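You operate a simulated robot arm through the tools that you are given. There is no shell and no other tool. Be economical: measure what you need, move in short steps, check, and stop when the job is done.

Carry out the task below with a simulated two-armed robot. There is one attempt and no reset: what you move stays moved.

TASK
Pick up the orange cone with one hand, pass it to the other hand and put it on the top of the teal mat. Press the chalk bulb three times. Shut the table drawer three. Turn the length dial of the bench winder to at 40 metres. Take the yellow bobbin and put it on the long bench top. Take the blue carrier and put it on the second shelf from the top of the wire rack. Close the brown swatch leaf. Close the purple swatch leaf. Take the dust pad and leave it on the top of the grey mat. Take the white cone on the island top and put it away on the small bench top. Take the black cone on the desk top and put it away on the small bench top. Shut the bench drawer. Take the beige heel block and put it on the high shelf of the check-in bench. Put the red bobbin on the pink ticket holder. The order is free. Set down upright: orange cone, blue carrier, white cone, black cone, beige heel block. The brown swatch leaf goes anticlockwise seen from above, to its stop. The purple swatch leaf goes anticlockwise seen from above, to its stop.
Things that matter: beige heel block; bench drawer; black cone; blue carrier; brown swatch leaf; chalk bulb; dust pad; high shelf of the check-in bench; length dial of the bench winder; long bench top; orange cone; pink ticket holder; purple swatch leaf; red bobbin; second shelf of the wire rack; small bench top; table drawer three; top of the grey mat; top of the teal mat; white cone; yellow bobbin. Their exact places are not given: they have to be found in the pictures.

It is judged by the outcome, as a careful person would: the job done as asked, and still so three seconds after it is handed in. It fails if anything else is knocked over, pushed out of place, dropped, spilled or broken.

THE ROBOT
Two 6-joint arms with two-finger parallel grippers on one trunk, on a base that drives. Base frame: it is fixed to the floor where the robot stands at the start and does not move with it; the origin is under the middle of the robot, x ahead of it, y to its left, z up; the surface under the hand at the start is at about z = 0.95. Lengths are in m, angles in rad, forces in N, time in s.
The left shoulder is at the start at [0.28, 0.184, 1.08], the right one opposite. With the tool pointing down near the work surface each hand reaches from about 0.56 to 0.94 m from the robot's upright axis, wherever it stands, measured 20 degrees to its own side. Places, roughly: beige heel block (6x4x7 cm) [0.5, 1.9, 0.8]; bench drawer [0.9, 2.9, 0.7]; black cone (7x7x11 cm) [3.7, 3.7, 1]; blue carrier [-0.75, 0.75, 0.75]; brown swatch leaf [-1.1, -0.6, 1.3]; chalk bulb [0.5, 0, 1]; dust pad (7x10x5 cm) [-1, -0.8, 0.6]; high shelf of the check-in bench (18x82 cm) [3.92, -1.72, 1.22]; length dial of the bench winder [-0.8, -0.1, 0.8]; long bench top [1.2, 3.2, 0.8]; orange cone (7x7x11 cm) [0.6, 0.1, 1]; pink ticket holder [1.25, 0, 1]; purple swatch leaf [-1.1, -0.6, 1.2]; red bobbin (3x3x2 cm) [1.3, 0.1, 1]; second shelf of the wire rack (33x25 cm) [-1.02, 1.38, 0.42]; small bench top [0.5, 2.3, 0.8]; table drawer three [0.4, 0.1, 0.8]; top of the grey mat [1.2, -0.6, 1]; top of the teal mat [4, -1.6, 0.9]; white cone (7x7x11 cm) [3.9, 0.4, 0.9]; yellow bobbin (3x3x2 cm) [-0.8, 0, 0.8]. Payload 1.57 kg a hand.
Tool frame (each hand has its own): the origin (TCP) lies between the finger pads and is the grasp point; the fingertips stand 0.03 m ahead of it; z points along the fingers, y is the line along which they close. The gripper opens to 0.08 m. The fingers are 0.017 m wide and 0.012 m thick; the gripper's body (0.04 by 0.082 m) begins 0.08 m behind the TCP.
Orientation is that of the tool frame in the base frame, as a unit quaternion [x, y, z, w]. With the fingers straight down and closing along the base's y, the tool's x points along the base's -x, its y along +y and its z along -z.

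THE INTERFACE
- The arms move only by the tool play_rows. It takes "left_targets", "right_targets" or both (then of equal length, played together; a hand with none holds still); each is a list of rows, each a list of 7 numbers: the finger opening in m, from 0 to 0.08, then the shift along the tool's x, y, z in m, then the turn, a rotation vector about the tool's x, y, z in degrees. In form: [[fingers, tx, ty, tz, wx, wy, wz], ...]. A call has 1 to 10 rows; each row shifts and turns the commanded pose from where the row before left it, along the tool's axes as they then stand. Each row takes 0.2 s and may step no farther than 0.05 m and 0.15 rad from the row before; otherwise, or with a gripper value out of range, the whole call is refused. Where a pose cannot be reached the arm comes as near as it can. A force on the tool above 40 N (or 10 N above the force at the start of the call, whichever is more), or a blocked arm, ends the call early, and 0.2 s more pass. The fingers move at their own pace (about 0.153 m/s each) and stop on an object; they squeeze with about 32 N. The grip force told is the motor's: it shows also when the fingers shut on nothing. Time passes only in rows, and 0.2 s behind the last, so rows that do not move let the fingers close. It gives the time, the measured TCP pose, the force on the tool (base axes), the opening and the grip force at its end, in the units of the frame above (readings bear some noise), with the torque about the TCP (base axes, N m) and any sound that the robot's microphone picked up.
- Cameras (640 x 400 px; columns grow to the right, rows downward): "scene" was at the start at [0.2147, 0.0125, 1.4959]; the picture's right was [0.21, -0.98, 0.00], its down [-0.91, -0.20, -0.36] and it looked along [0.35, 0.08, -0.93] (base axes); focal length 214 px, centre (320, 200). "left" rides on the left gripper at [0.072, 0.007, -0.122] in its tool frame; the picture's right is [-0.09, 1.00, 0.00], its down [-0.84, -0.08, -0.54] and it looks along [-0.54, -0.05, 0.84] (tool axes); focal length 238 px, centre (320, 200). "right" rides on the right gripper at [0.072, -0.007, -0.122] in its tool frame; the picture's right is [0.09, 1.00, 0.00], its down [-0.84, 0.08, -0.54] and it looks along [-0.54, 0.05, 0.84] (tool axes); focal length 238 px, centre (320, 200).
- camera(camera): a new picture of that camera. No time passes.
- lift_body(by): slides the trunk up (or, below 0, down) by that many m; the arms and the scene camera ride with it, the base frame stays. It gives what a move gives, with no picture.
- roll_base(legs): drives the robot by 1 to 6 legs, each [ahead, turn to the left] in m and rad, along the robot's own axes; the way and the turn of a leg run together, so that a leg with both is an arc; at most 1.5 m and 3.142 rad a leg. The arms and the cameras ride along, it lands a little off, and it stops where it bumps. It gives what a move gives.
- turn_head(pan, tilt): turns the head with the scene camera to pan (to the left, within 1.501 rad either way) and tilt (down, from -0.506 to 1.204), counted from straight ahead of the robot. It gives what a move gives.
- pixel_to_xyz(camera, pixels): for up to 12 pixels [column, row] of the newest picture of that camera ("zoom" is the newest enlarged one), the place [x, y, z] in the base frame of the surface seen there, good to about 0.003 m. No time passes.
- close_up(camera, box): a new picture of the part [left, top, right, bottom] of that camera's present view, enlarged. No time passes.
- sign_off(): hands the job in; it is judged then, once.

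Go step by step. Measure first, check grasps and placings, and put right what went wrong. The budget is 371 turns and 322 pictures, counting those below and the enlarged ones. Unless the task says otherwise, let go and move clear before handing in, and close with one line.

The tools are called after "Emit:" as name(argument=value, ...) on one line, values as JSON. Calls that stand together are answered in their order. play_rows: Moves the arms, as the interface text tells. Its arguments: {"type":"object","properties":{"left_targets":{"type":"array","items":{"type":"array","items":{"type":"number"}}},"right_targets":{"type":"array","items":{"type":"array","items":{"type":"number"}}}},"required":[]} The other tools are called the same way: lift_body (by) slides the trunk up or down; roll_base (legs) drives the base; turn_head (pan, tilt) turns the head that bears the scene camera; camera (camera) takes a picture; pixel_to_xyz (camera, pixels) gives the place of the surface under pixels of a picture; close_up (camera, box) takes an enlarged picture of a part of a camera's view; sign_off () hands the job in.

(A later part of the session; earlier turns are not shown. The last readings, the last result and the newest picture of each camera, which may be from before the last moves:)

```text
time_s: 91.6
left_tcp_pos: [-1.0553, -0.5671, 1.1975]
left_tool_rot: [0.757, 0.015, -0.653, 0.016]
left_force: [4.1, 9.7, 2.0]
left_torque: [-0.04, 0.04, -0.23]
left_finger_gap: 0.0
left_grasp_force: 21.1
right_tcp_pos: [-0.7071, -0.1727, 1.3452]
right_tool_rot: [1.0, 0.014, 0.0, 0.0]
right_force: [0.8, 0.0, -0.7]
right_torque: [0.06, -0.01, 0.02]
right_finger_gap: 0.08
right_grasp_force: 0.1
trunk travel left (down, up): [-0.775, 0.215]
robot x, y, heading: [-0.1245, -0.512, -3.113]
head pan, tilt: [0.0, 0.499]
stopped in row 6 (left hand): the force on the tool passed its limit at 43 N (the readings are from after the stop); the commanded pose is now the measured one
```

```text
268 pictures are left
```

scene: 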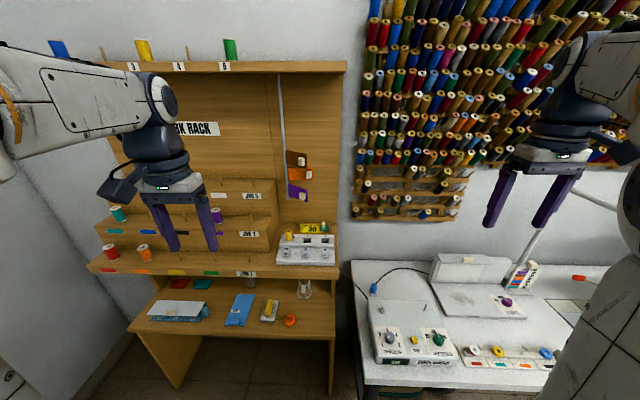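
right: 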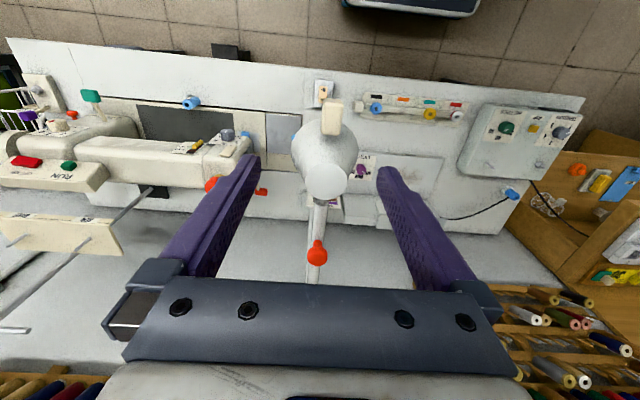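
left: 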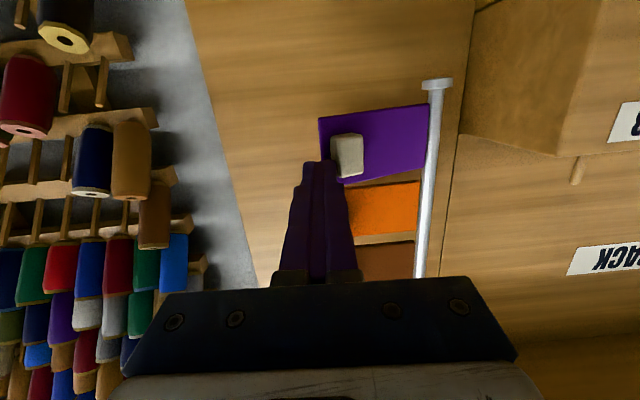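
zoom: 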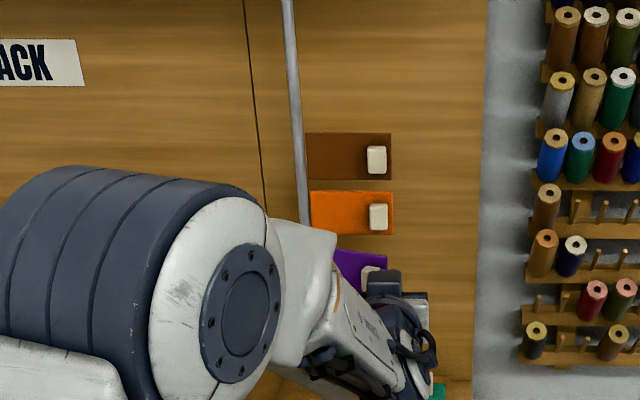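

The finger is by the leaf's outer edge, wedged beside the tab. Retract, shift 3.5 cm toward the pole, and push again.

Emit:
play_rows(left_targets=[[0, 0, 0, -0.03, 0, 0, 0], [0, 0, 0, -0.03, 0, 0, 0], [0, 0.008, 0.04, 0, 0, 0, 0]])

Emit:
camera(camera="left")

```text
time_s: 92.4
left_tcp_pos: [-0.9926, -0.6073, 1.1971]
left_tool_rot: [0.758, 0.018, -0.652, 0.017]
left_force: [-0.4, -0.1, 0.5]
left_torque: [0.02, 0.0, 0.03]
left_finger_gap: 0.0
left_grasp_force: 21.5
right_tcp_pos: [-0.7075, -0.1719, 1.3464]
right_tool_rot: [1.0, 0.014, 0.0, -0.001]
right_force: [0.1, 0.6, -0.4]
right_torque: [-0.04, 0.03, -0.04]
right_finger_gap: 0.0799
right_grasp_force: 0.1
trunk travel left (down, up): [-0.775, 0.215]
robot x, y, heading: [-0.1255, -0.5048, -3.111]
head pan, tilt: [0.0, 0.499]
```

```text
267 pictures are left
```

left: 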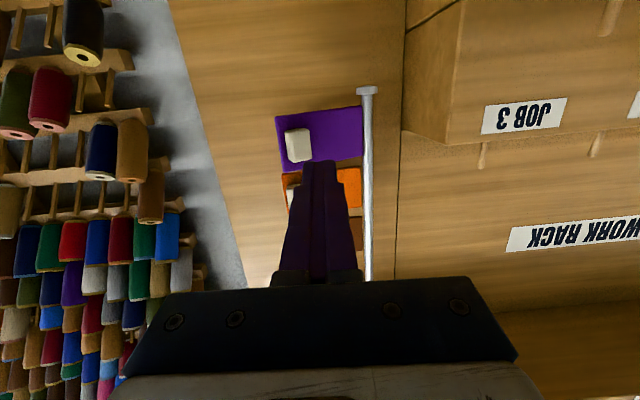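

The tip is now aimed at the leaf just beside its tab. Pushing.

Emit:
play_rows(left_targets=[[0, 0, 0, 0.025, 0, 0, 0], [0, 0, 0, 0.02, 0, 0, 0], [0, -0.002, 0, 0.012, 0, 0, 0], [0, -0.002, 0, 0.012, 0, 0, 0], [0, -0.002, 0, 0.01, 0, 0, 0], [0, -0.001, 0, 0.008, 0, 0, 0], [0, -0.001, 0, 0.006, 0, 0, 0], [0, -0.001, 0, 0.005, 0, 0, 0], [0, -0.001, 0, 0.005, 0, 0, 0]])

Emit:
camera(camera="left")

```text
time_s: 94.4
left_tcp_pos: [-1.0922, -0.6117, 1.1909]
left_tool_rot: [0.759, 0.017, -0.651, 0.016]
left_force: [30.6, -0.3, 5.7]
left_torque: [-0.05, 0.25, 0.0]
left_finger_gap: 0.0
left_grasp_force: 20.8
right_tcp_pos: [-0.7064, -0.173, 1.3473]
right_tool_rot: [1.0, 0.014, 0.0, 0.0]
right_force: [0.1, 0.0, -0.2]
right_torque: [-0.02, 0.0, 0.0]
right_finger_gap: 0.08
right_grasp_force: 0.0
trunk travel left (down, up): [-0.775, 0.215]
robot x, y, heading: [-0.1253, -0.5081, -3.111]
head pan, tilt: [0.0, 0.499]
stopped in row 9 (left hand): the force on the tool passed its limit at 47 N (the readings are from after the stop); the commanded pose is now the measured one
```

```text
266 pictures are left
```

left: 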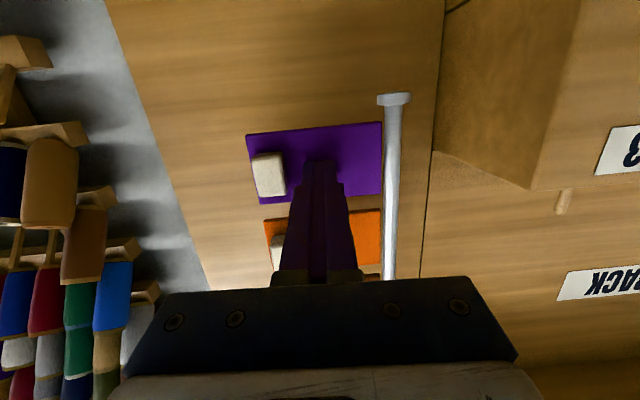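

At the stop with the leaf flat like the orange one. I'll retract and confirm.

Emit:
play_rows(left_targets=[[0, 0, 0, -0.04, 0, 0, 0], [0, 0, 0, -0.045, 0, 0, 0], [0, 0, 0, -0.045, 0, 0, 0], [0, 0, 0, -0.045, 0, 0, 0], [0, -0.045, 0, -0.01, 0, 0, 0], [0, -0.045, 0, -0.01, 0, 0, 0]])

Emit:
play_rows(left_targets=[[0, 0, 0, 0, 0, 8.2, 0], [0, 0, 0, 0, 0, 8.2, 0], [0, 0, 0, 0, 0, 8.2, 0], [0, 0, 0, 0, 0, 8.2, 0], [0, 0, 0, 0, 0, 8.2, 0], [0, 0, 0, 0, 0, 8.2, 0], [0, 0, 0, 0, 0, 8.2, 0], [0, 0, 0, 0, 0, 8.2, 0], [0, 0, 0, 0, 0, 8.2, 0], [0, 0, 0, 0, 0, 7.7, 0]])

Emit:
camera(camera="scene")

Emit:
close_up(camera="scene", box=[120, 130, 360, 350])

```text
time_s: 95.8
left_tcp_pos: [-0.9152, -0.6016, 1.3078]
left_tool_rot: [0.76, 0.017, -0.65, 0.016]
left_force: [-0.8, -0.2, -0.5]
left_torque: [0.01, -0.02, 0.01]
left_finger_gap: 0.0
left_grasp_force: 21.5
right_tcp_pos: [-0.7097, -0.1731, 1.3466]
right_tool_rot: [1.0, 0.014, 0.0, 0.0]
right_force: [0.1, 0.1, 0.1]
right_torque: [0.02, 0.01, 0.01]
right_finger_gap: 0.0799
right_grasp_force: 0.1
trunk travel left (down, up): [-0.775, 0.215]
robot x, y, heading: [-0.1236, -0.506, -3.111]
head pan, tilt: [0.0, 0.499]
```

```text
time_s: 98.0
left_tcp_pos: [-0.9065, -0.6055, 1.3024]
left_tool_rot: [1.0, 0.024, 0.002, 0.001]
left_force: [0.1, 0.2, 0.3]
left_torque: [0.02, 0.06, 0.0]
left_finger_gap: 0.0
left_grasp_force: 20.9
left hand out of reach, approached as far as the arm can: row 10
right_tcp_pos: [-0.7082, -0.1728, 1.3472]
right_tool_rot: [1.0, 0.014, 0.0, 0.0]
right_force: [0.4, 0.0, 0.4]
right_torque: [0.01, 0.01, 0.02]
right_finger_gap: 0.0799
right_grasp_force: 0.0
trunk travel left (down, up): [-0.775, 0.215]
robot x, y, heading: [-0.1281, -0.5086, -3.116]
head pan, tilt: [0.0, 0.499]
```

```text
265 pictures are left
```

scene: 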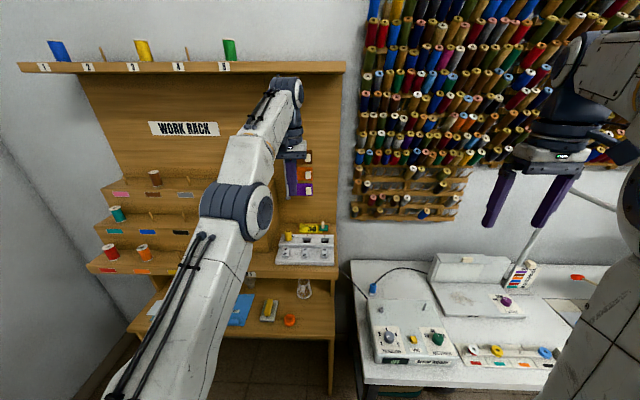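

```text
1.82 times, centred on (240, 240) of scene
```

zoom: 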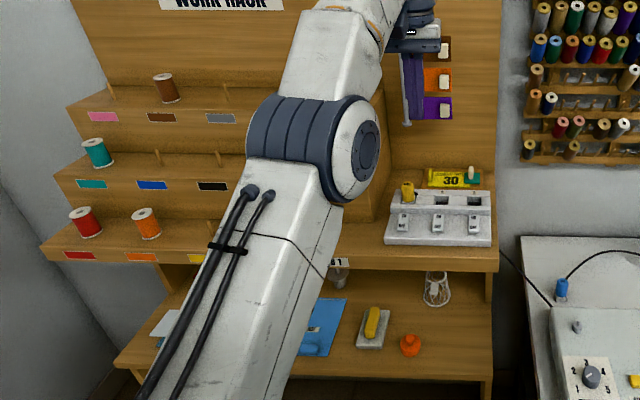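

Both leaves are flat. The dust pad is presumably the grey block with a yellow grip at zoom (372,330). I'll measure it and the shelf above.

Emit:
pixel_to_xyz(camera="zoom", pixels=[[373, 322], [378, 310], [368, 338], [358, 345], [384, 345], [388, 312], [390, 360], [440, 262], [480, 262], [440, 225], [410, 345], [322, 330]])

Emit:
close_up(camera="scene", box=[220, 270, 330, 340])

```text
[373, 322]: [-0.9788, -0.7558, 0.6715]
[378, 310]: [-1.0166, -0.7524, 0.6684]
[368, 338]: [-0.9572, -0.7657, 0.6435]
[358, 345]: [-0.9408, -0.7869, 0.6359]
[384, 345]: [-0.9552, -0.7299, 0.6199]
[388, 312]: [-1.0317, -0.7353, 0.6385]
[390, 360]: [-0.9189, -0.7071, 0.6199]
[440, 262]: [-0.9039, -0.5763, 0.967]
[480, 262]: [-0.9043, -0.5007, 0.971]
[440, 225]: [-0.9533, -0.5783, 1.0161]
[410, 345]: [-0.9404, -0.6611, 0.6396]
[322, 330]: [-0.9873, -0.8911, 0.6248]
```

```text
5.71 times, centred on (275, 305) of scene
```

zoom: 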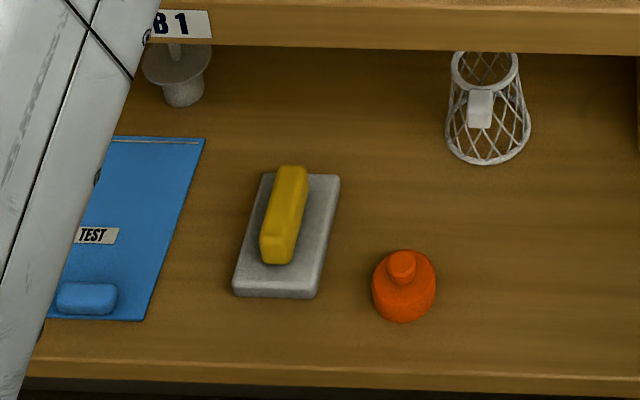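

The dust pad's yellow grip spans x≈-0.955…-1.02 at y≈-0.757, top 0.671, under an upper shelf with front edge at x=-0.904. I'll retract, lower the trunk 0.3 m, and approach at 45°.

Emit:
play_rows(left_targets=[[0.06, 0.036, 0.03, 0, 0, 0, -2.7], [0.06, 0.036, 0.03, 0, 0, 0, 0], [0.06, 0.036, 0.03, 0, 0, 0, 0], [0.06, 0.036, 0.03, 0, 0, 0, 0], [0.06, 0.036, 0.03, 0, 0, 0, 0]])

Emit:
lift_body(by=-0.3)

Emit:
camera(camera="scene")

```text
time_s: 99.2
left_tcp_pos: [-0.7152, -0.7379, 1.3047]
left_tool_rot: [0.999, 0.046, 0.003, 0.001]
left_force: [0.3, -0.3, 0.0]
left_torque: [0.02, -0.03, 0.0]
left_finger_gap: 0.0601
left_grasp_force: 0.1
right_tcp_pos: [-0.7081, -0.1734, 1.3467]
right_tool_rot: [1.0, 0.015, 0.0, 0.0]
right_force: [0.3, 0.0, -0.5]
right_torque: [-0.01, -0.02, 0.02]
right_finger_gap: 0.0799
right_grasp_force: 0.0
trunk travel left (down, up): [-0.775, 0.215]
robot x, y, heading: [-0.1261, -0.5082, -3.116]
head pan, tilt: [0.0, 0.499]
```

```text
time_s: 102.2
left_tcp_pos: [-0.7155, -0.7369, 1.0055]
left_tool_rot: [0.999, 0.047, 0.004, 0.0]
left_force: [0.2, 0.9, 0.0]
left_torque: [-0.02, -0.01, 0.0]
left_finger_gap: 0.0599
left_grasp_force: 0.0
right_tcp_pos: [-0.7091, -0.1725, 1.0461]
right_tool_rot: [1.0, 0.014, 0.0, 0.0]
right_force: [-0.8, 1.1, -0.1]
right_torque: [-0.02, -0.01, -0.02]
right_finger_gap: 0.0801
right_grasp_force: 0.0
trunk travel left (down, up): [-0.475, 0.515]
robot x, y, heading: [-0.1219, -0.5095, -3.113]
head pan, tilt: [0.0, 0.499]
```

```text
262 pictures are left
```

scene: 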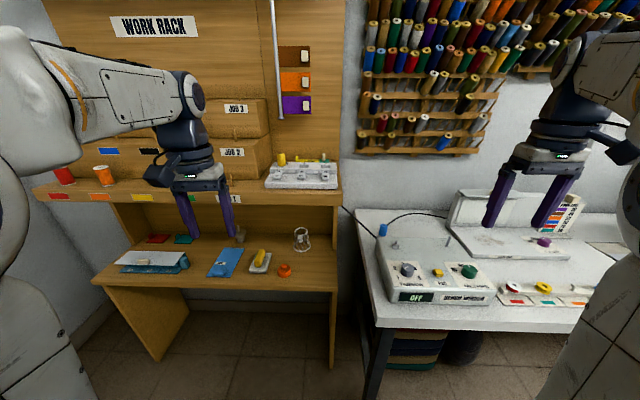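

Emit:
close_up(camera="scene", box=[200, 220, 320, 295])

Emit:
play_rows(left_targets=[[0.06, 0, 0, 0, 0, 0, 5.3], [0.06, 0, 0, 0, 0, -7.5, 0], [0.06, 0, 0, 0, 0, -7.5, 0], [0.06, 0, 0, 0, 0, -7.5, 0], [0.06, 0, 0, 0, 0, -7.5, 0], [0.06, 0, 0, 0, 0, -7.5, 0], [0.06, 0, 0, 0, 0, -7.5, 0]])

Emit:
pixel_to_xyz(camera="zoom", pixels=[[318, 185], [312, 215], [330, 160], [295, 245], [270, 260], [350, 265], [360, 170]])

```text
5.33 times, centred on (260, 258) of scene
```

zoom: 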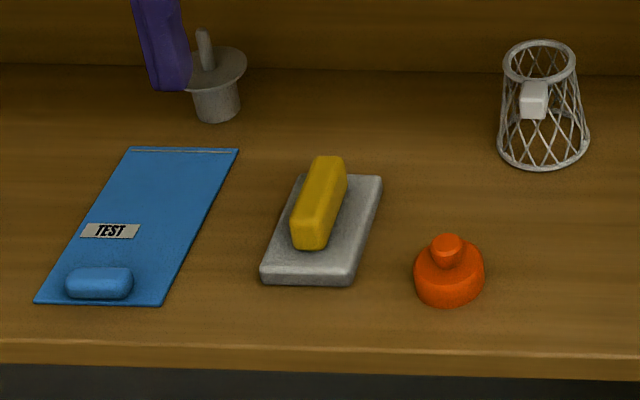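

```text
time_s: 103.8
left_tcp_pos: [-0.7768, -0.7505, 1.0027]
left_tool_rot: [0.925, -0.001, -0.38, 0.001]
left_force: [1.1, 0.5, 0.4]
left_torque: [-0.01, 0.04, -0.01]
left_finger_gap: 0.0599
left_grasp_force: 0.2
left hand out of reach, approached as far as the arm can: row 5, 6, 7
right_tcp_pos: [-0.7095, -0.1723, 1.0466]
right_tool_rot: [1.0, 0.015, 0.001, 0.0]
right_force: [0.6, 0.2, 0.4]
right_torque: [-0.01, 0.02, 0.0]
right_finger_gap: 0.0798
right_grasp_force: 0.0
trunk travel left (down, up): [-0.475, 0.515]
robot x, y, heading: [-0.1216, -0.5051, -3.117]
head pan, tilt: [0.0, 0.499]
```

```text
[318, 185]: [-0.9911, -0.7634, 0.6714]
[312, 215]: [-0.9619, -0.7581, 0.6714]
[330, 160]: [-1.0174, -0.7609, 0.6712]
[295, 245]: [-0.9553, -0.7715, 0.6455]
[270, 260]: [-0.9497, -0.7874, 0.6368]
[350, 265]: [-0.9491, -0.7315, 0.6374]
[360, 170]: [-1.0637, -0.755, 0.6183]
```

The grip centre is (-0.988,-0.760), top 0.671. Moving to pre-grasp along a clear path.

Emit:
play_rows(left_targets=[[0.06, 0.0146, 0.0016, 0.0408, 0, 0, 0], [0.06, 0.0146, 0.0016, 0.0408, 0, 0, 0], [0.06, 0.0146, 0.0016, 0.0408, 0, 0, 0], [0.06, 0.0146, 0.0016, 0.0408, 0, 0, 0], [0.06, 0.0146, 0.0016, 0.0408, 0, 0, 0], [0.06, 0.0146, 0.0016, 0.0408, 0, 0, 0]])

Emit:
camera(camera="left")

```text
time_s: 105.2
left_tcp_pos: [-0.8881, -0.7617, 0.767]
left_tool_rot: [0.925, 0.0, -0.379, 0.001]
left_force: [-0.7, 0.0, 0.2]
left_torque: [0.03, 0.0, -0.01]
left_finger_gap: 0.0601
left_grasp_force: 0.2
right_tcp_pos: [-0.7078, -0.1738, 1.0467]
right_tool_rot: [1.0, 0.015, 0.001, -0.001]
right_force: [0.2, 0.5, 0.5]
right_torque: [-0.04, 0.04, -0.02]
right_finger_gap: 0.0799
right_grasp_force: 0.2
trunk travel left (down, up): [-0.475, 0.515]
robot x, y, heading: [-0.1243, -0.5092, -3.112]
head pan, tilt: [0.0, 0.499]
```

```text
260 pictures are left
```

left: 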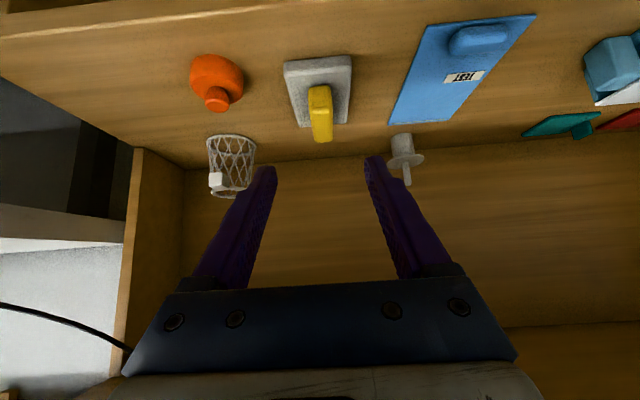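

Aligned with the yellow grip at (320,110). Advancing 0.14 m along the tool and closing.

Emit:
play_rows(left_targets=[[0.05, 0, 0, 0.04, 0, 0, 0], [0.05, 0, 0, 0.04, 0, 0, 0], [0.05, 0, 0, 0.035, 0, 0, 0], [0.05, 0, 0, 0.024, 0, 0, 0]])

Emit:
camera(camera="left")

```text
time_s: 106.2
left_tcp_pos: [-0.9828, -0.761, 0.6659]
left_tool_rot: [0.925, -0.001, -0.38, 0.001]
left_force: [-0.2, 0.8, 0.3]
left_torque: [0.03, -0.03, 0.03]
left_finger_gap: 0.0498
left_grasp_force: 0.0
right_tcp_pos: [-0.7089, -0.1727, 1.0464]
right_tool_rot: [1.0, 0.015, 0.0, -0.001]
right_force: [0.0, 0.2, 0.4]
right_torque: [-0.01, 0.02, 0.02]
right_finger_gap: 0.0799
right_grasp_force: 0.0
trunk travel left (down, up): [-0.475, 0.515]
robot x, y, heading: [-0.1232, -0.5077, -3.114]
head pan, tilt: [0.0, 0.499]
```

```text
259 pictures are left
```

left: 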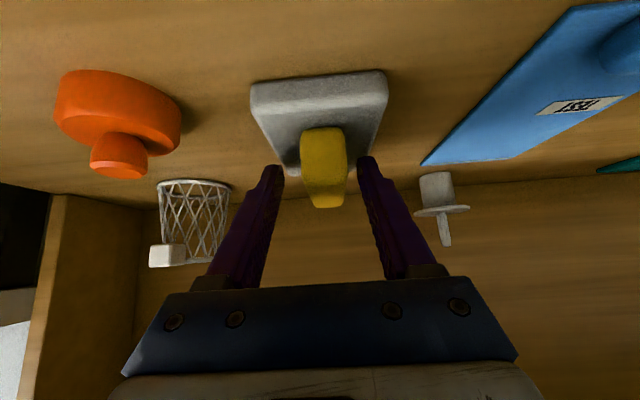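

The yellow grip is between the fingers. Closing and lifting slightly.

Emit:
play_rows(left_targets=[[0.01, 0, 0, 0, 0, 0, 0], [0.01, 0, 0, 0, 0, 0, 0], [0.01, 0, 0, 0, 0, 0, 0], [0.01, -0.015, 0, -0.015, 0, 0, 0], [0.01, -0.015, 0, -0.015, 0, 0, 0]])

Emit:
camera(camera="left")

```text
time_s: 107.4
left_tcp_pos: [-0.9852, -0.7603, 0.7092]
left_tool_rot: [0.925, 0.001, -0.38, 0.001]
left_force: [-0.8, -1.0, -0.9]
left_torque: [0.01, 0.01, 0.04]
left_finger_gap: 0.0235
left_grasp_force: 31.6
right_tcp_pos: [-0.7089, -0.1724, 1.046]
right_tool_rot: [1.0, 0.014, 0.0, 0.0]
right_force: [-0.5, 0.3, 0.0]
right_torque: [0.0, -0.01, 0.02]
right_finger_gap: 0.0801
right_grasp_force: 0.0
trunk travel left (down, up): [-0.475, 0.515]
robot x, y, heading: [-0.1248, -0.5101, -3.115]
head pan, tilt: [0.0, 0.499]
```

```text
258 pictures are left
```

left: 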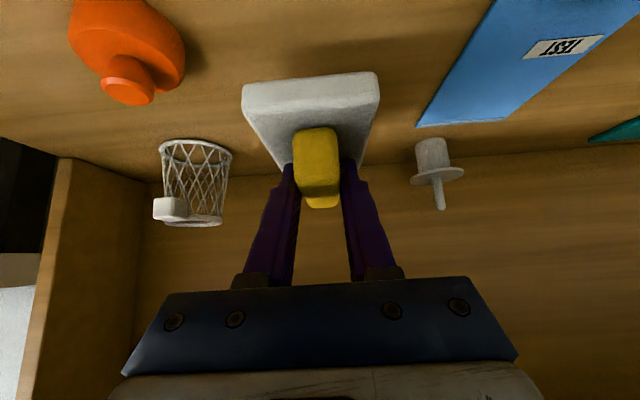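

Held (gap 0.0235). Retracting out from under the shelf, then up.

Emit:
play_rows(left_targets=[[0.01, 0, 0, -0.045, 0, 0, 0], [0.01, 0, 0, -0.045, 0, 0, 0], [0.01, 0, 0, -0.045, 0, 0, 0], [0.01, 0, 0, -0.045, 0, 0, 0], [0.01, -0.012, 0, -0.04, 0, 0, 0], [0.01, -0.03, 0, -0.03, 0, 0, 0], [0.01, -0.03, 0, -0.03, 0, 0, 0], [0.01, -0.03, 0, -0.03, 0, 0, 0], [0.01, -0.03, 0, -0.03, 0, 0, 0]])

Emit:
lift_body(by=0.3)

Emit:
camera(camera="scene")

```text
time_s: 109.4
left_tcp_pos: [-0.8402, -0.7629, 1.0455]
left_tool_rot: [0.925, 0.0, -0.38, 0.001]
left_force: [0.6, 0.2, -1.6]
left_torque: [0.01, 0.02, 0.05]
left_finger_gap: 0.0232
left_grasp_force: 31.9
right_tcp_pos: [-0.708, -0.1732, 1.0475]
right_tool_rot: [1.0, 0.015, 0.0, 0.0]
right_force: [0.0, -0.1, -1.0]
right_torque: [0.0, -0.05, 0.01]
right_finger_gap: 0.0802
right_grasp_force: 0.1
trunk travel left (down, up): [-0.475, 0.515]
robot x, y, heading: [-0.1251, -0.5085, -3.115]
head pan, tilt: [0.0, 0.499]
```

```text
time_s: 112.4
left_tcp_pos: [-0.8397, -0.7608, 1.3461]
left_tool_rot: [0.925, 0.001, -0.379, 0.002]
left_force: [0.5, -1.0, -0.7]
left_torque: [0.02, 0.01, 0.01]
left_finger_gap: 0.0232
left_grasp_force: 32.1
right_tcp_pos: [-0.7095, -0.1733, 1.3456]
right_tool_rot: [1.0, 0.015, 0.0, -0.001]
right_force: [-0.3, -0.2, -0.5]
right_torque: [-0.03, -0.01, 0.0]
right_finger_gap: 0.08
right_grasp_force: 0.0
trunk travel left (down, up): [-0.775, 0.215]
robot x, y, heading: [-0.1236, -0.5079, -3.113]
head pan, tilt: [0.0, 0.499]
```

```text
257 pictures are left
```

scene: 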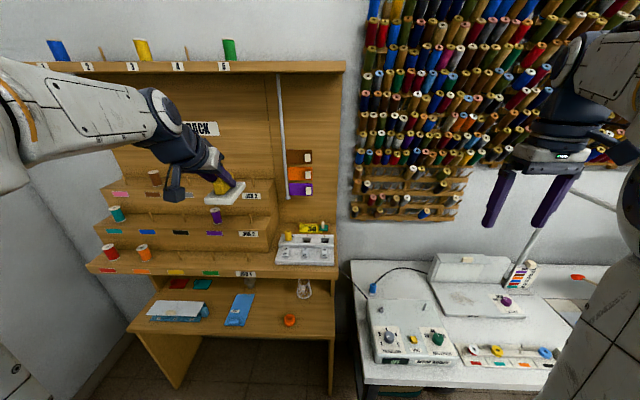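

Held fine, everything else is undisturbed. Before moving to the carrier I'll check the lamp and the sewing machine area to the right.

Emit:
turn_head(pan=-0.9, tilt=0.4)

Emit:
camera(camera="scene")

```text
time_s: 113.6
left_tcp_pos: [-0.8402, -0.7619, 1.3466]
left_tool_rot: [0.925, 0.001, -0.379, 0.002]
left_force: [-0.9, -0.1, -0.6]
left_torque: [0.01, -0.01, -0.01]
left_finger_gap: 0.0235
left_grasp_force: 31.8
right_tcp_pos: [-0.7089, -0.1727, 1.3465]
right_tool_rot: [1.0, 0.015, 0.0, 0.001]
right_force: [-0.5, -0.9, 1.1]
right_torque: [0.0, 0.03, 0.02]
right_finger_gap: 0.08
right_grasp_force: 0.0
trunk travel left (down, up): [-0.775, 0.215]
robot x, y, heading: [-0.1252, -0.508, -3.115]
head pan, tilt: [-0.901, 0.4]
```

```text
256 pictures are left
```

scene: 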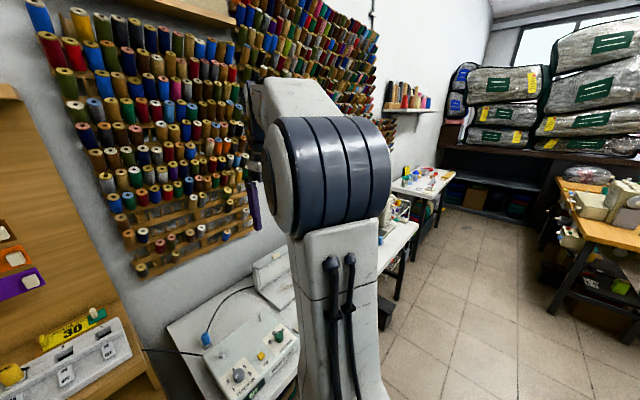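

The lamp tops out near 1.1, below my hands. I'll drive +y about 0.95 m and look before turning back.

Emit:
roll_base(legs=[[0, -1.6], [0.95, 0]])

Emit:
turn_head(pan=1.2, tilt=0.6)

Emit:
camera(camera="scene")

Emit:
turn_head(pan=0.4, tilt=0.6)

Emit:
camera(camera="scene")

```text
time_s: 122.7
left_tcp_pos: [-0.37, 1.1888, 1.3459]
left_tool_rot: [-0.651, 0.658, 0.268, 0.27]
left_force: [0.6, 0.4, -1.5]
left_torque: [-0.03, -0.04, -0.03]
left_finger_gap: 0.0232
left_grasp_force: 32.7
right_tcp_pos: [0.2167, 1.0516, 1.346]
right_tool_rot: [0.713, -0.701, 0.0, 0.0]
right_force: [-0.4, 0.5, 0.1]
right_torque: [-0.01, 0.04, -0.02]
right_finger_gap: 0.0799
right_grasp_force: 0.1
trunk travel left (down, up): [-0.775, 0.215]
robot x, y, heading: [-0.1257, 0.4708, 1.585]
head pan, tilt: [-0.901, 0.4]
```

```text
time_s: 124.7
left_tcp_pos: [-0.3701, 1.1896, 1.346]
left_tool_rot: [-0.65, 0.658, 0.268, 0.269]
left_force: [1.5, -0.1, -0.7]
left_torque: [-0.03, -0.01, 0.01]
left_finger_gap: 0.0232
left_grasp_force: 32.0
right_tcp_pos: [0.2169, 1.051, 1.3461]
right_tool_rot: [0.714, -0.701, 0.0, 0.0]
right_force: [-0.3, 1.0, -0.1]
right_torque: [-0.06, -0.01, 0.02]
right_finger_gap: 0.0801
right_grasp_force: 0.0
trunk travel left (down, up): [-0.775, 0.215]
robot x, y, heading: [-0.1229, 0.4763, 1.585]
head pan, tilt: [1.201, 0.6]
```

```text
255 pictures are left
```

scene: 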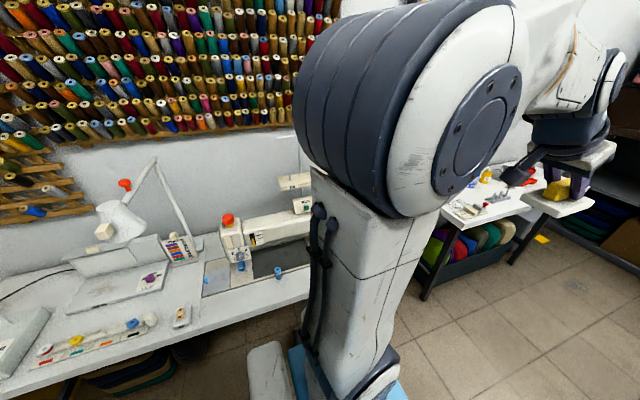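

```text
time_s: 125.8
left_tcp_pos: [-0.3694, 1.1899, 1.3456]
left_tool_rot: [-0.651, 0.658, 0.267, 0.269]
left_force: [-0.1, -0.3, -1.1]
left_torque: [-0.04, 0.0, -0.02]
left_finger_gap: 0.0233
left_grasp_force: 31.6
right_tcp_pos: [0.218, 1.0517, 1.347]
right_tool_rot: [0.713, -0.701, 0.0, 0.0]
right_force: [0.5, 0.1, 0.6]
right_torque: [0.01, 0.0, -0.02]
right_finger_gap: 0.08
right_grasp_force: 0.0
trunk travel left (down, up): [-0.775, 0.215]
robot x, y, heading: [-0.1207, 0.4748, 1.591]
head pan, tilt: [0.4, 0.6]
```

```text
254 pictures are left
```

scene: 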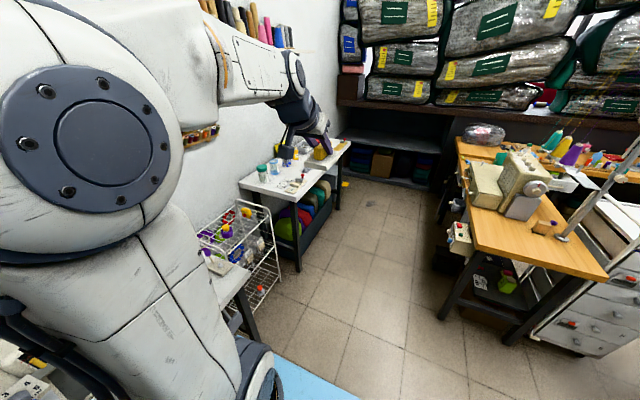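

The blue carrier is likely the blue item on the front edge of the machine bed. I'll turn to face the desk again and look.

Emit:
roll_base(legs=[[0, 1.55]])

Emit:
turn_head(pan=0.0, tilt=0.7)

Emit:
camera(camera="scene")

Emit:
close_up(camera="scene", box=[250, 130, 490, 280])

Emit:
camera(camera="right")

```text
time_s: 129.9
left_tcp_pos: [-0.847, 0.2423, 1.3458]
left_tool_rot: [0.925, -0.016, -0.379, -0.006]
left_force: [-0.3, 0.2, -0.6]
left_torque: [0.04, -0.02, -0.01]
left_finger_gap: 0.0233
left_grasp_force: 32.1
right_tcp_pos: [-0.6963, 0.8263, 1.3462]
right_tool_rot: [1.0, -0.002, 0.0, 0.0]
right_force: [-0.7, 0.3, -1.0]
right_torque: [-0.02, -0.01, 0.03]
right_finger_gap: 0.08
right_grasp_force: 0.1
trunk travel left (down, up): [-0.775, 0.215]
robot x, y, heading: [-0.1227, 0.4696, 3.136]
head pan, tilt: [0.4, 0.6]
```

```text
time_s: 130.8
left_tcp_pos: [-0.8466, 0.2414, 1.3461]
left_tool_rot: [0.925, -0.016, -0.38, -0.006]
left_force: [-0.2, -0.2, -0.6]
left_torque: [-0.02, -0.01, -0.05]
left_finger_gap: 0.0235
left_grasp_force: 32.1
right_tcp_pos: [-0.6959, 0.8259, 1.3469]
right_tool_rot: [1.0, -0.002, 0.0, 0.0]
right_force: [0.5, 0.4, -0.4]
right_torque: [0.03, -0.01, -0.02]
right_finger_gap: 0.0801
right_grasp_force: 0.1
trunk travel left (down, up): [-0.775, 0.215]
robot x, y, heading: [-0.1252, 0.4707, 3.136]
head pan, tilt: [0.0, 0.7]
```

```text
253 pictures are left
```

scene: 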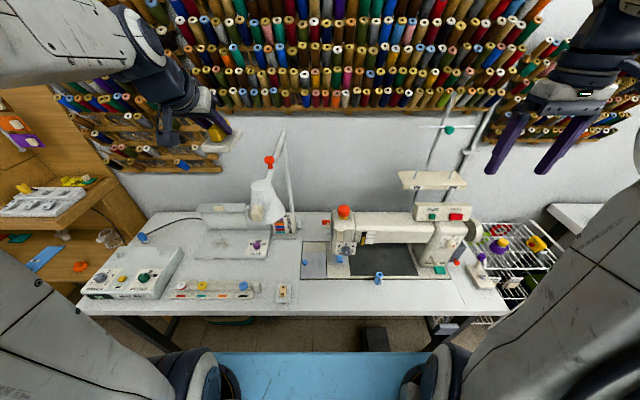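

```text
2.67 times, centred on (370, 205) of scene
```

zoom: 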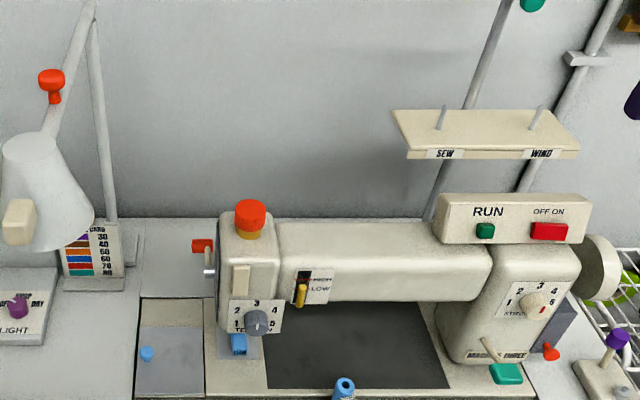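

```text
251 pictures are left
```

right: 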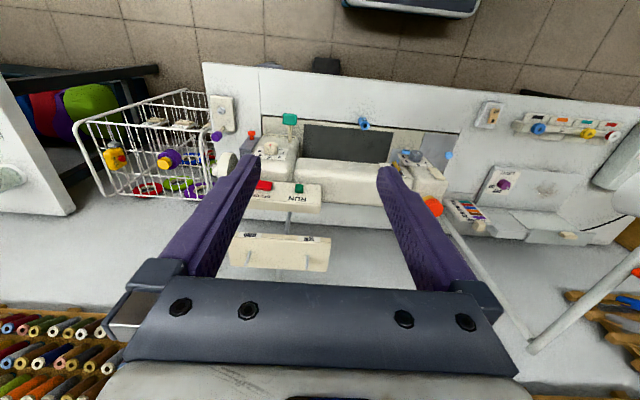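

Emit:
pixel_to_xyz(camera="scene", pixels=[[378, 277], [379, 282], [337, 258], [305, 262], [482, 258], [498, 244], [537, 243], [440, 270]])

Emit:
close_up(camera="right", box=[320, 90, 420, 152])

Emit:
close_up(camera="scene", box=[460, 215, 580, 315])

Emit:
close_up(camera="scene", box=[320, 235, 440, 310])

```text
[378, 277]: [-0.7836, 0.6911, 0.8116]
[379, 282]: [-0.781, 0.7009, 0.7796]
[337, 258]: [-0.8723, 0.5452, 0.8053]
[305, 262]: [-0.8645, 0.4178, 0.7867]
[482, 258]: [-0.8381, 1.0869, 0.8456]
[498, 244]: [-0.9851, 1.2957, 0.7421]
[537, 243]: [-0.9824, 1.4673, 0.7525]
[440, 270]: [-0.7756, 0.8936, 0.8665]
```

```text
6.40 times, centred on (370, 121) of right
```

zoom: 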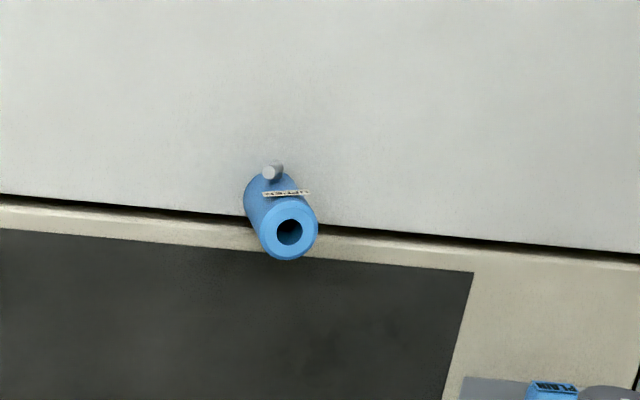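

```text
4.00 times, centred on (520, 265) of scene
```

zoom: 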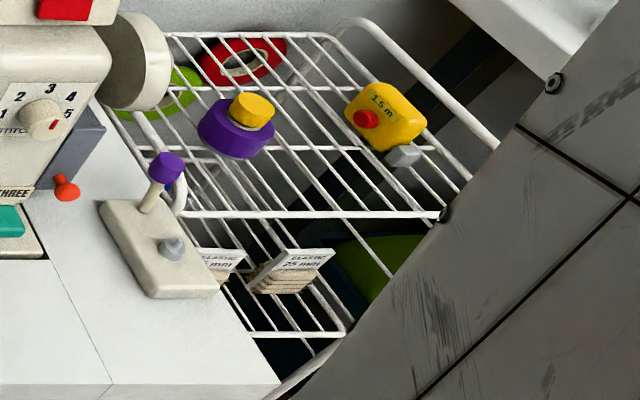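

```text
5.33 times, centred on (380, 272) of scene
```

zoom: 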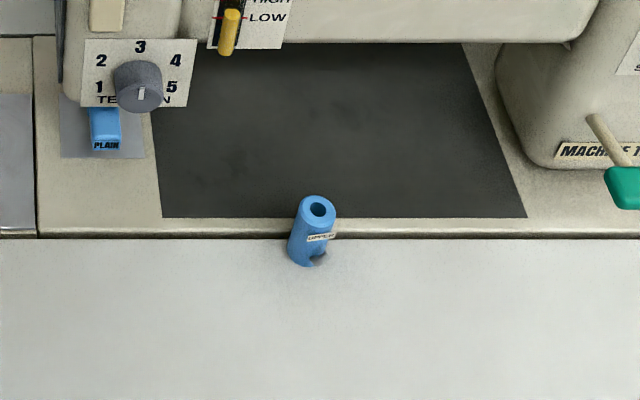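

The blue carrier is the upright blue cylinder at about (-0.78,0.695), z 0.765–0.812; the rack is at y≈1.2–1.55. I'll back off a little, and set the right hand at 45° above it.

Emit:
roll_base(legs=[[-0.12, 0]])

Emit:
play_rows(right_targets=[[0.06, -0.025, 0.025, 0.02, 0, 0, 0], [0.06, -0.025, 0.025, 0.02, 0, 0, 0], [0.06, -0.025, 0.025, 0.02, 0, -7.5, 0], [0.06, -0.025, 0.025, 0.02, 0, -7.5, 0], [0.06, 0, 0.026, 0.0, 0, -7.5, 0], [0.06, 0, 0, 0, 0, -7.5, 0], [0.06, 0, 0, 0, 0, -7.5, 0], [0.06, 0, 0, 0, 0, -7.5, 0]])

```text
time_s: 132.1
left_tcp_pos: [-0.7269, 0.2414, 1.3462]
left_tool_rot: [0.925, -0.015, -0.38, -0.006]
left_force: [-0.2, 0.0, -1.2]
left_torque: [-0.03, 0.01, -0.02]
left_finger_gap: 0.0233
left_grasp_force: 32.2
right_tcp_pos: [-0.576, 0.8249, 1.3464]
right_tool_rot: [1.0, -0.002, -0.001, 0.0]
right_force: [-0.6, 0.3, -0.7]
right_torque: [0.02, -0.01, 0.02]
right_finger_gap: 0.08
right_grasp_force: 0.1
trunk travel left (down, up): [-0.775, 0.215]
robot x, y, heading: [-0.0018, 0.471, 3.134]
head pan, tilt: [0.0, 0.7]
```

```text
time_s: 133.8
left_tcp_pos: [-0.7276, 0.2407, 1.3459]
left_tool_rot: [0.925, -0.014, -0.38, -0.006]
left_force: [0.6, -0.1, -0.5]
left_torque: [0.0, -0.01, -0.01]
left_finger_gap: 0.0232
left_grasp_force: 31.8
right_tcp_pos: [-0.6777, 0.6985, 1.2707]
right_tool_rot: [0.923, -0.001, -0.385, 0.0]
right_force: [-0.5, 0.0, 0.2]
right_torque: [-0.01, -0.01, 0.03]
right_finger_gap: 0.0599
right_grasp_force: 0.1
trunk travel left (down, up): [-0.775, 0.215]
robot x, y, heading: [-0.0039, 0.4714, 3.134]
head pan, tilt: [0.0, 0.7]
```

Emit:
play_rows(right_targets=[[0.06, 0.0299, 0, 0.0345, 0, 0, 0], [0.06, 0.0299, 0, 0.0345, 0, 0, 0], [0.06, 0.0299, 0, 0.0345, 0, 0, 0], [0.06, 0.0299, 0, 0.0345, 0, 0, 0], [0.06, 0.0299, 0, 0.0345, 0, 0, 0], [0.06, 0.0299, 0, 0.0345, 0, 0, 0], [0.06, 0.0299, 0, 0.0345, 0, 0, 0], [0.06, 0.0299, 0, 0.0345, 0, 0, 0]])

Emit:
camera(camera="right")

```text
time_s: 135.7
left_tcp_pos: [-0.7267, 0.2414, 1.3452]
left_tool_rot: [0.925, -0.015, -0.38, -0.006]
left_force: [-0.3, -0.5, -0.5]
left_torque: [0.02, -0.03, -0.05]
left_finger_gap: 0.0233
left_grasp_force: 32.1
right_tcp_pos: [-0.7533, 0.7092, 0.9666]
right_tool_rot: [0.926, -0.01, -0.377, 0.02]
right_force: [0.2, 0.2, 0.1]
right_torque: [-0.01, -0.02, 0.02]
right_finger_gap: 0.0602
right_grasp_force: 0.0
right hand out of reach, approached as far as the arm can: row 5, 6, 7, 8
trunk travel left (down, up): [-0.775, 0.215]
robot x, y, heading: [-0.0033, 0.4759, 3.137]
head pan, tilt: [0.0, 0.7]
```

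```text
247 pictures are left
```

right: 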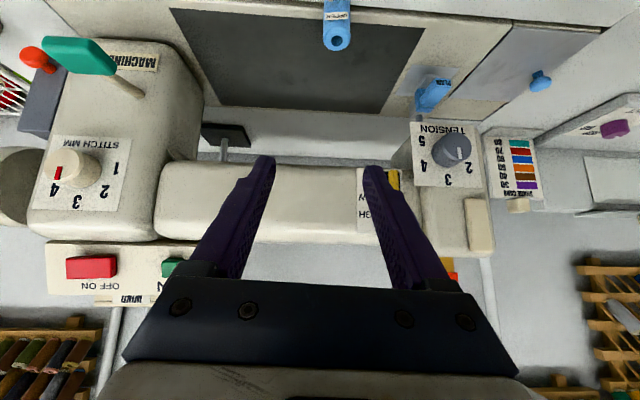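

Low targets need the trunk lower rather than the arm folded. I'll check the lamp position relative to the left hand before lowering.

Emit:
camera(camera="scene")

Emit:
camera(camera="left")

```text
246 pictures are left
```

scene: 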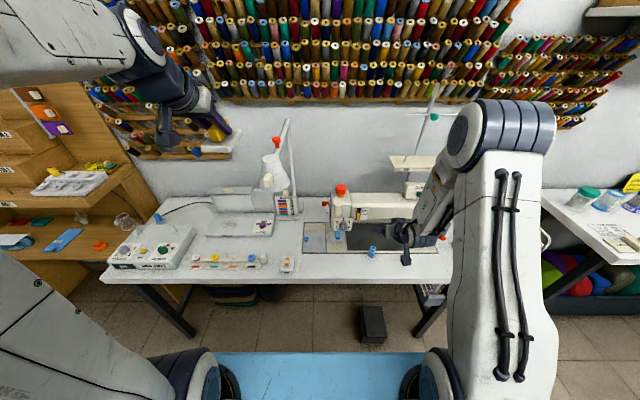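

```text
245 pictures are left
```

left: 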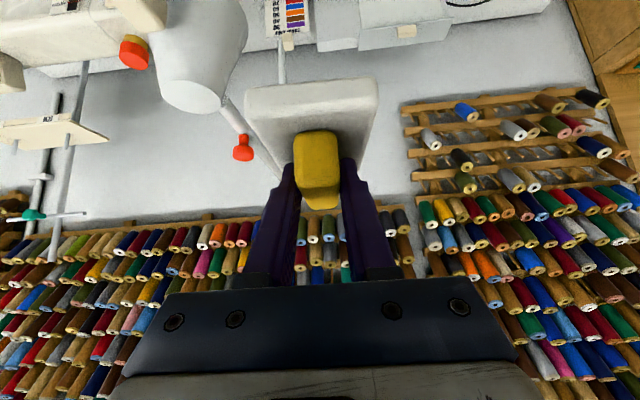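

Emit:
pixel_to_xyz(camera="scene", pixels=[[275, 170], [276, 142], [288, 122], [372, 250], [267, 180]])

Emit:
pixel_to_xyz(camera="right", pixels=[[338, 40], [338, 18], [327, 30], [347, 35], [338, 5], [200, 180], [250, 190]])

```text
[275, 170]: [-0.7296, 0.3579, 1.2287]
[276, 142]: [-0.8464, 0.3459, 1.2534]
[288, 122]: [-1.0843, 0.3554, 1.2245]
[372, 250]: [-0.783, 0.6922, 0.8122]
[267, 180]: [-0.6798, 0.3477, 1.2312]
```

```text
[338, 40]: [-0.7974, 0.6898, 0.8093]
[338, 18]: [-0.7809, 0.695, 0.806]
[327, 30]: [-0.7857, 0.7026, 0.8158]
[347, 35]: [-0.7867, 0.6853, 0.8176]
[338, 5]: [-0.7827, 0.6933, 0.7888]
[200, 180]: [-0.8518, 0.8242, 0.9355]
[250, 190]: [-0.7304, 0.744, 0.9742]
```

The lamp head is at about (-0.70,0.35,1.23), so I'll move the left hand well away first while raising the right hand, then lower the trunk.

Emit:
play_rows(left_targets=[[0.01, 0, 0.04, 0, 0, 0, 0], [0.01, 0, 0.04, 0, 0, 0, 0], [0.01, 0, 0.04, 0, 0, 0, 0], [0.01, 0, 0.04, 0, 0, 0, 0], [0.01, 0, 0.02, 0, 0, 0, 0]], right_targets=[[0.06, -0.02, 0, -0.02, 0, 0, 0], [0.06, -0.02, 0, -0.02, 0, 0, 0], [0.06, -0.02, 0, -0.02, 0, 0, 0], [0.06, -0.024, 0, -0.024, 0, 0, 0], [0.06, -0.024, 0, -0.024, 0, 0, 0]])

Emit:
camera(camera="scene")

```text
time_s: 136.8
left_tcp_pos: [-0.7343, 0.0581, 1.3456]
left_tool_rot: [0.925, -0.016, -0.38, -0.007]
left_force: [0.2, 0.0, 0.1]
left_torque: [-0.02, -0.02, 0.0]
left_finger_gap: 0.0232
left_grasp_force: 32.4
right_tcp_pos: [-0.7589, 0.7124, 1.1258]
right_tool_rot: [0.924, -0.002, -0.383, -0.001]
right_force: [0.2, -1.6, -0.7]
right_torque: [0.02, 0.0, -0.03]
right_finger_gap: 0.06
right_grasp_force: 0.2
right hand out of reach, approached as far as the arm can: row 1
trunk travel left (down, up): [-0.775, 0.215]
robot x, y, heading: [-0.0038, 0.4701, 3.137]
head pan, tilt: [0.0, 0.7]
```

```text
244 pictures are left
```

scene: 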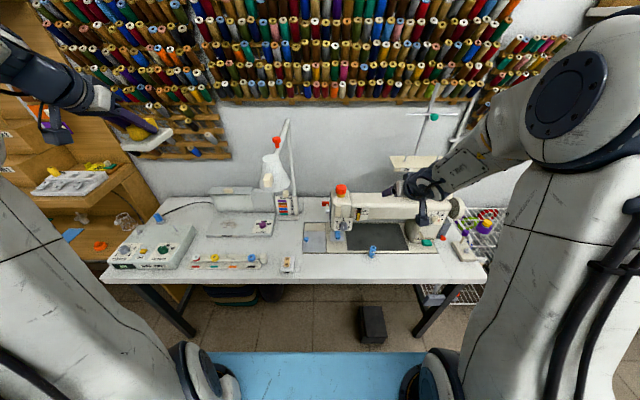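

Emit:
play_rows(right_targets=[[0.06, 0.02, 0.01, -0.02, 0, 0, 0], [0.06, 0.015, 0.007, -0.015, 0, 0, 0]])

Emit:
lift_body(by=-0.25)

Emit:
camera(camera="right")

```text
time_s: 137.4
left_tcp_pos: [-0.7347, 0.058, 1.3445]
left_tool_rot: [0.925, -0.015, -0.379, -0.005]
left_force: [-0.3, -0.5, -0.5]
left_torque: [0.04, -0.04, -0.05]
left_finger_gap: 0.0233
left_grasp_force: 31.9
right_tcp_pos: [-0.7091, 0.6939, 1.1276]
right_tool_rot: [0.924, -0.002, -0.383, -0.001]
right_force: [-0.4, 0.3, 0.8]
right_torque: [0.01, -0.04, -0.01]
right_finger_gap: 0.0599
right_grasp_force: 0.0
trunk travel left (down, up): [-0.775, 0.215]
robot x, y, heading: [-0.0053, 0.4705, 3.144]
head pan, tilt: [0.0, 0.7]
```

```text
time_s: 140.0
left_tcp_pos: [-0.7348, 0.0575, 1.0964]
left_tool_rot: [0.925, -0.016, -0.38, -0.006]
left_force: [-0.4, 0.2, -1.3]
left_torque: [-0.01, 0.01, 0.01]
left_finger_gap: 0.0233
left_grasp_force: 31.9
right_tcp_pos: [-0.7092, 0.6937, 0.8769]
right_tool_rot: [0.924, -0.001, -0.383, 0.0]
right_force: [0.1, 0.3, -0.2]
right_torque: [-0.03, -0.01, -0.01]
right_finger_gap: 0.0599
right_grasp_force: 0.1
trunk travel left (down, up): [-0.525, 0.465]
robot x, y, heading: [-0.0055, 0.4717, 3.134]
head pan, tilt: [0.0, 0.7]
```

```text
243 pictures are left
```

right: 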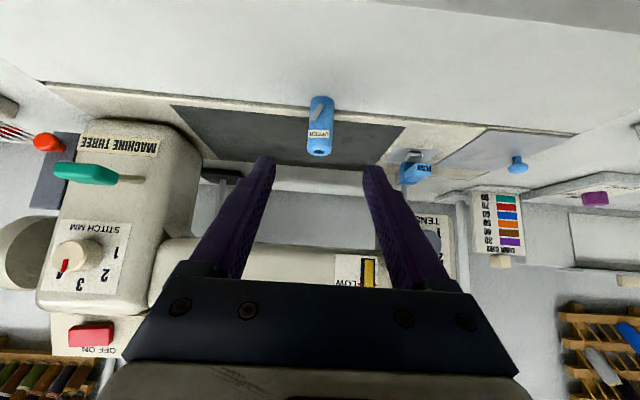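

Emit:
pixel_to_xyz(camera="right", pixels=[[320, 153], [311, 150], [330, 150], [320, 120], [309, 125], [333, 122], [317, 105]])

Emit:
close_up(camera="right", box=[270, 80, 370, 165])

```text
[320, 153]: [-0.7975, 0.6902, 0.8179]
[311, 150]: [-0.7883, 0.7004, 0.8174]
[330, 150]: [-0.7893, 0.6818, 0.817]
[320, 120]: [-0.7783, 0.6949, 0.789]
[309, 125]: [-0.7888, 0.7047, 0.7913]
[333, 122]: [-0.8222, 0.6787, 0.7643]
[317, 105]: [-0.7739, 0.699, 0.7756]
```

```text
4.71 times, centred on (320, 122) of right
```

zoom: 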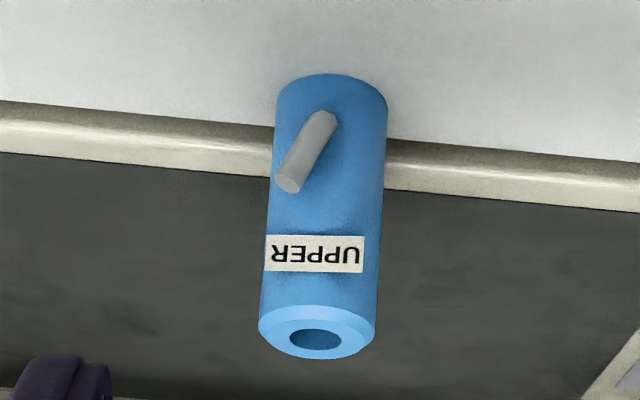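

The carrier axis is at about (-0.79,0.6925), z 0.765–0.818. Advance and grip.

Emit:
play_rows(right_targets=[[0.05, -0.002, 0.0017, 0.04, 0, 0, 0], [0.05, -0.002, 0, 0.04, 0, 0, 0], [0.05, -0.001, 0, 0.0296, 0, 0, 0]])

Emit:
camera(camera="right")

```text
time_s: 140.8
left_tcp_pos: [-0.734, 0.058, 1.0949]
left_tool_rot: [0.925, -0.016, -0.379, -0.006]
left_force: [-0.5, -0.5, -0.4]
left_torque: [-0.03, -0.02, 0.01]
left_finger_gap: 0.0232
left_grasp_force: 31.7
right_tcp_pos: [-0.7902, 0.6945, 0.8023]
right_tool_rot: [0.924, 0.0, -0.382, 0.003]
right_force: [-0.3, 0.0, 0.7]
right_torque: [-0.01, -0.01, 0.0]
right_finger_gap: 0.05
right_grasp_force: 0.0
right hand out of reach, approached as far as the arm can: row 3
trunk travel left (down, up): [-0.525, 0.465]
robot x, y, heading: [-0.0036, 0.4723, 3.135]
head pan, tilt: [0.0, 0.7]
```

```text
241 pictures are left
```

right: 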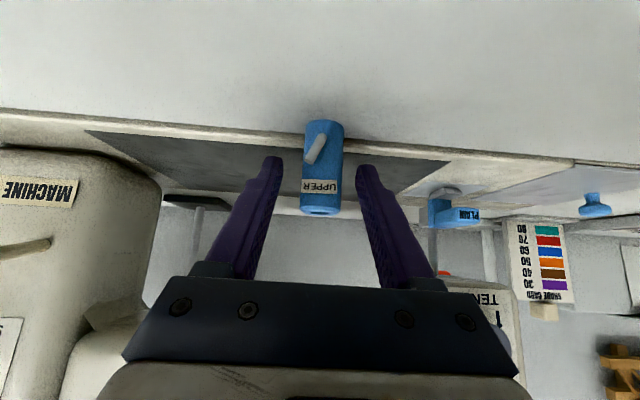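

Between the fingers; closing and lifting.

Emit:
play_rows(right_targets=[[0.015, 0, 0, 0, 0, 0, 0], [0.015, 0, 0, 0, 0, 0, 0], [0.015, 0, 0, 0, 0, 0, 0], [0.015, -0.015, 0, -0.015, 0, 0, 0], [0.015, -0.02, 0, -0.02, 0, 0, 0]])

Emit:
camera(camera="right")

```text
time_s: 142.0
left_tcp_pos: [-0.7357, 0.0577, 1.0954]
left_tool_rot: [0.925, -0.016, -0.379, -0.006]
left_force: [-0.4, 0.1, -1.6]
left_torque: [0.02, 0.0, -0.04]
left_finger_gap: 0.0231
left_grasp_force: 32.3
right_tcp_pos: [-0.7906, 0.693, 0.8517]
right_tool_rot: [0.924, -0.002, -0.383, -0.001]
right_force: [0.1, -0.5, -0.1]
right_torque: [0.01, 0.0, -0.03]
right_finger_gap: 0.0235
right_grasp_force: 32.5
trunk travel left (down, up): [-0.525, 0.465]
robot x, y, heading: [-0.0023, 0.472, 3.138]
head pan, tilt: [0.0, 0.7]
```

```text
240 pictures are left
```

right: 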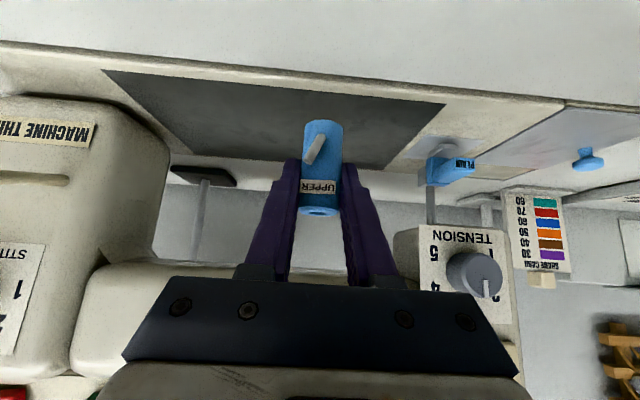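

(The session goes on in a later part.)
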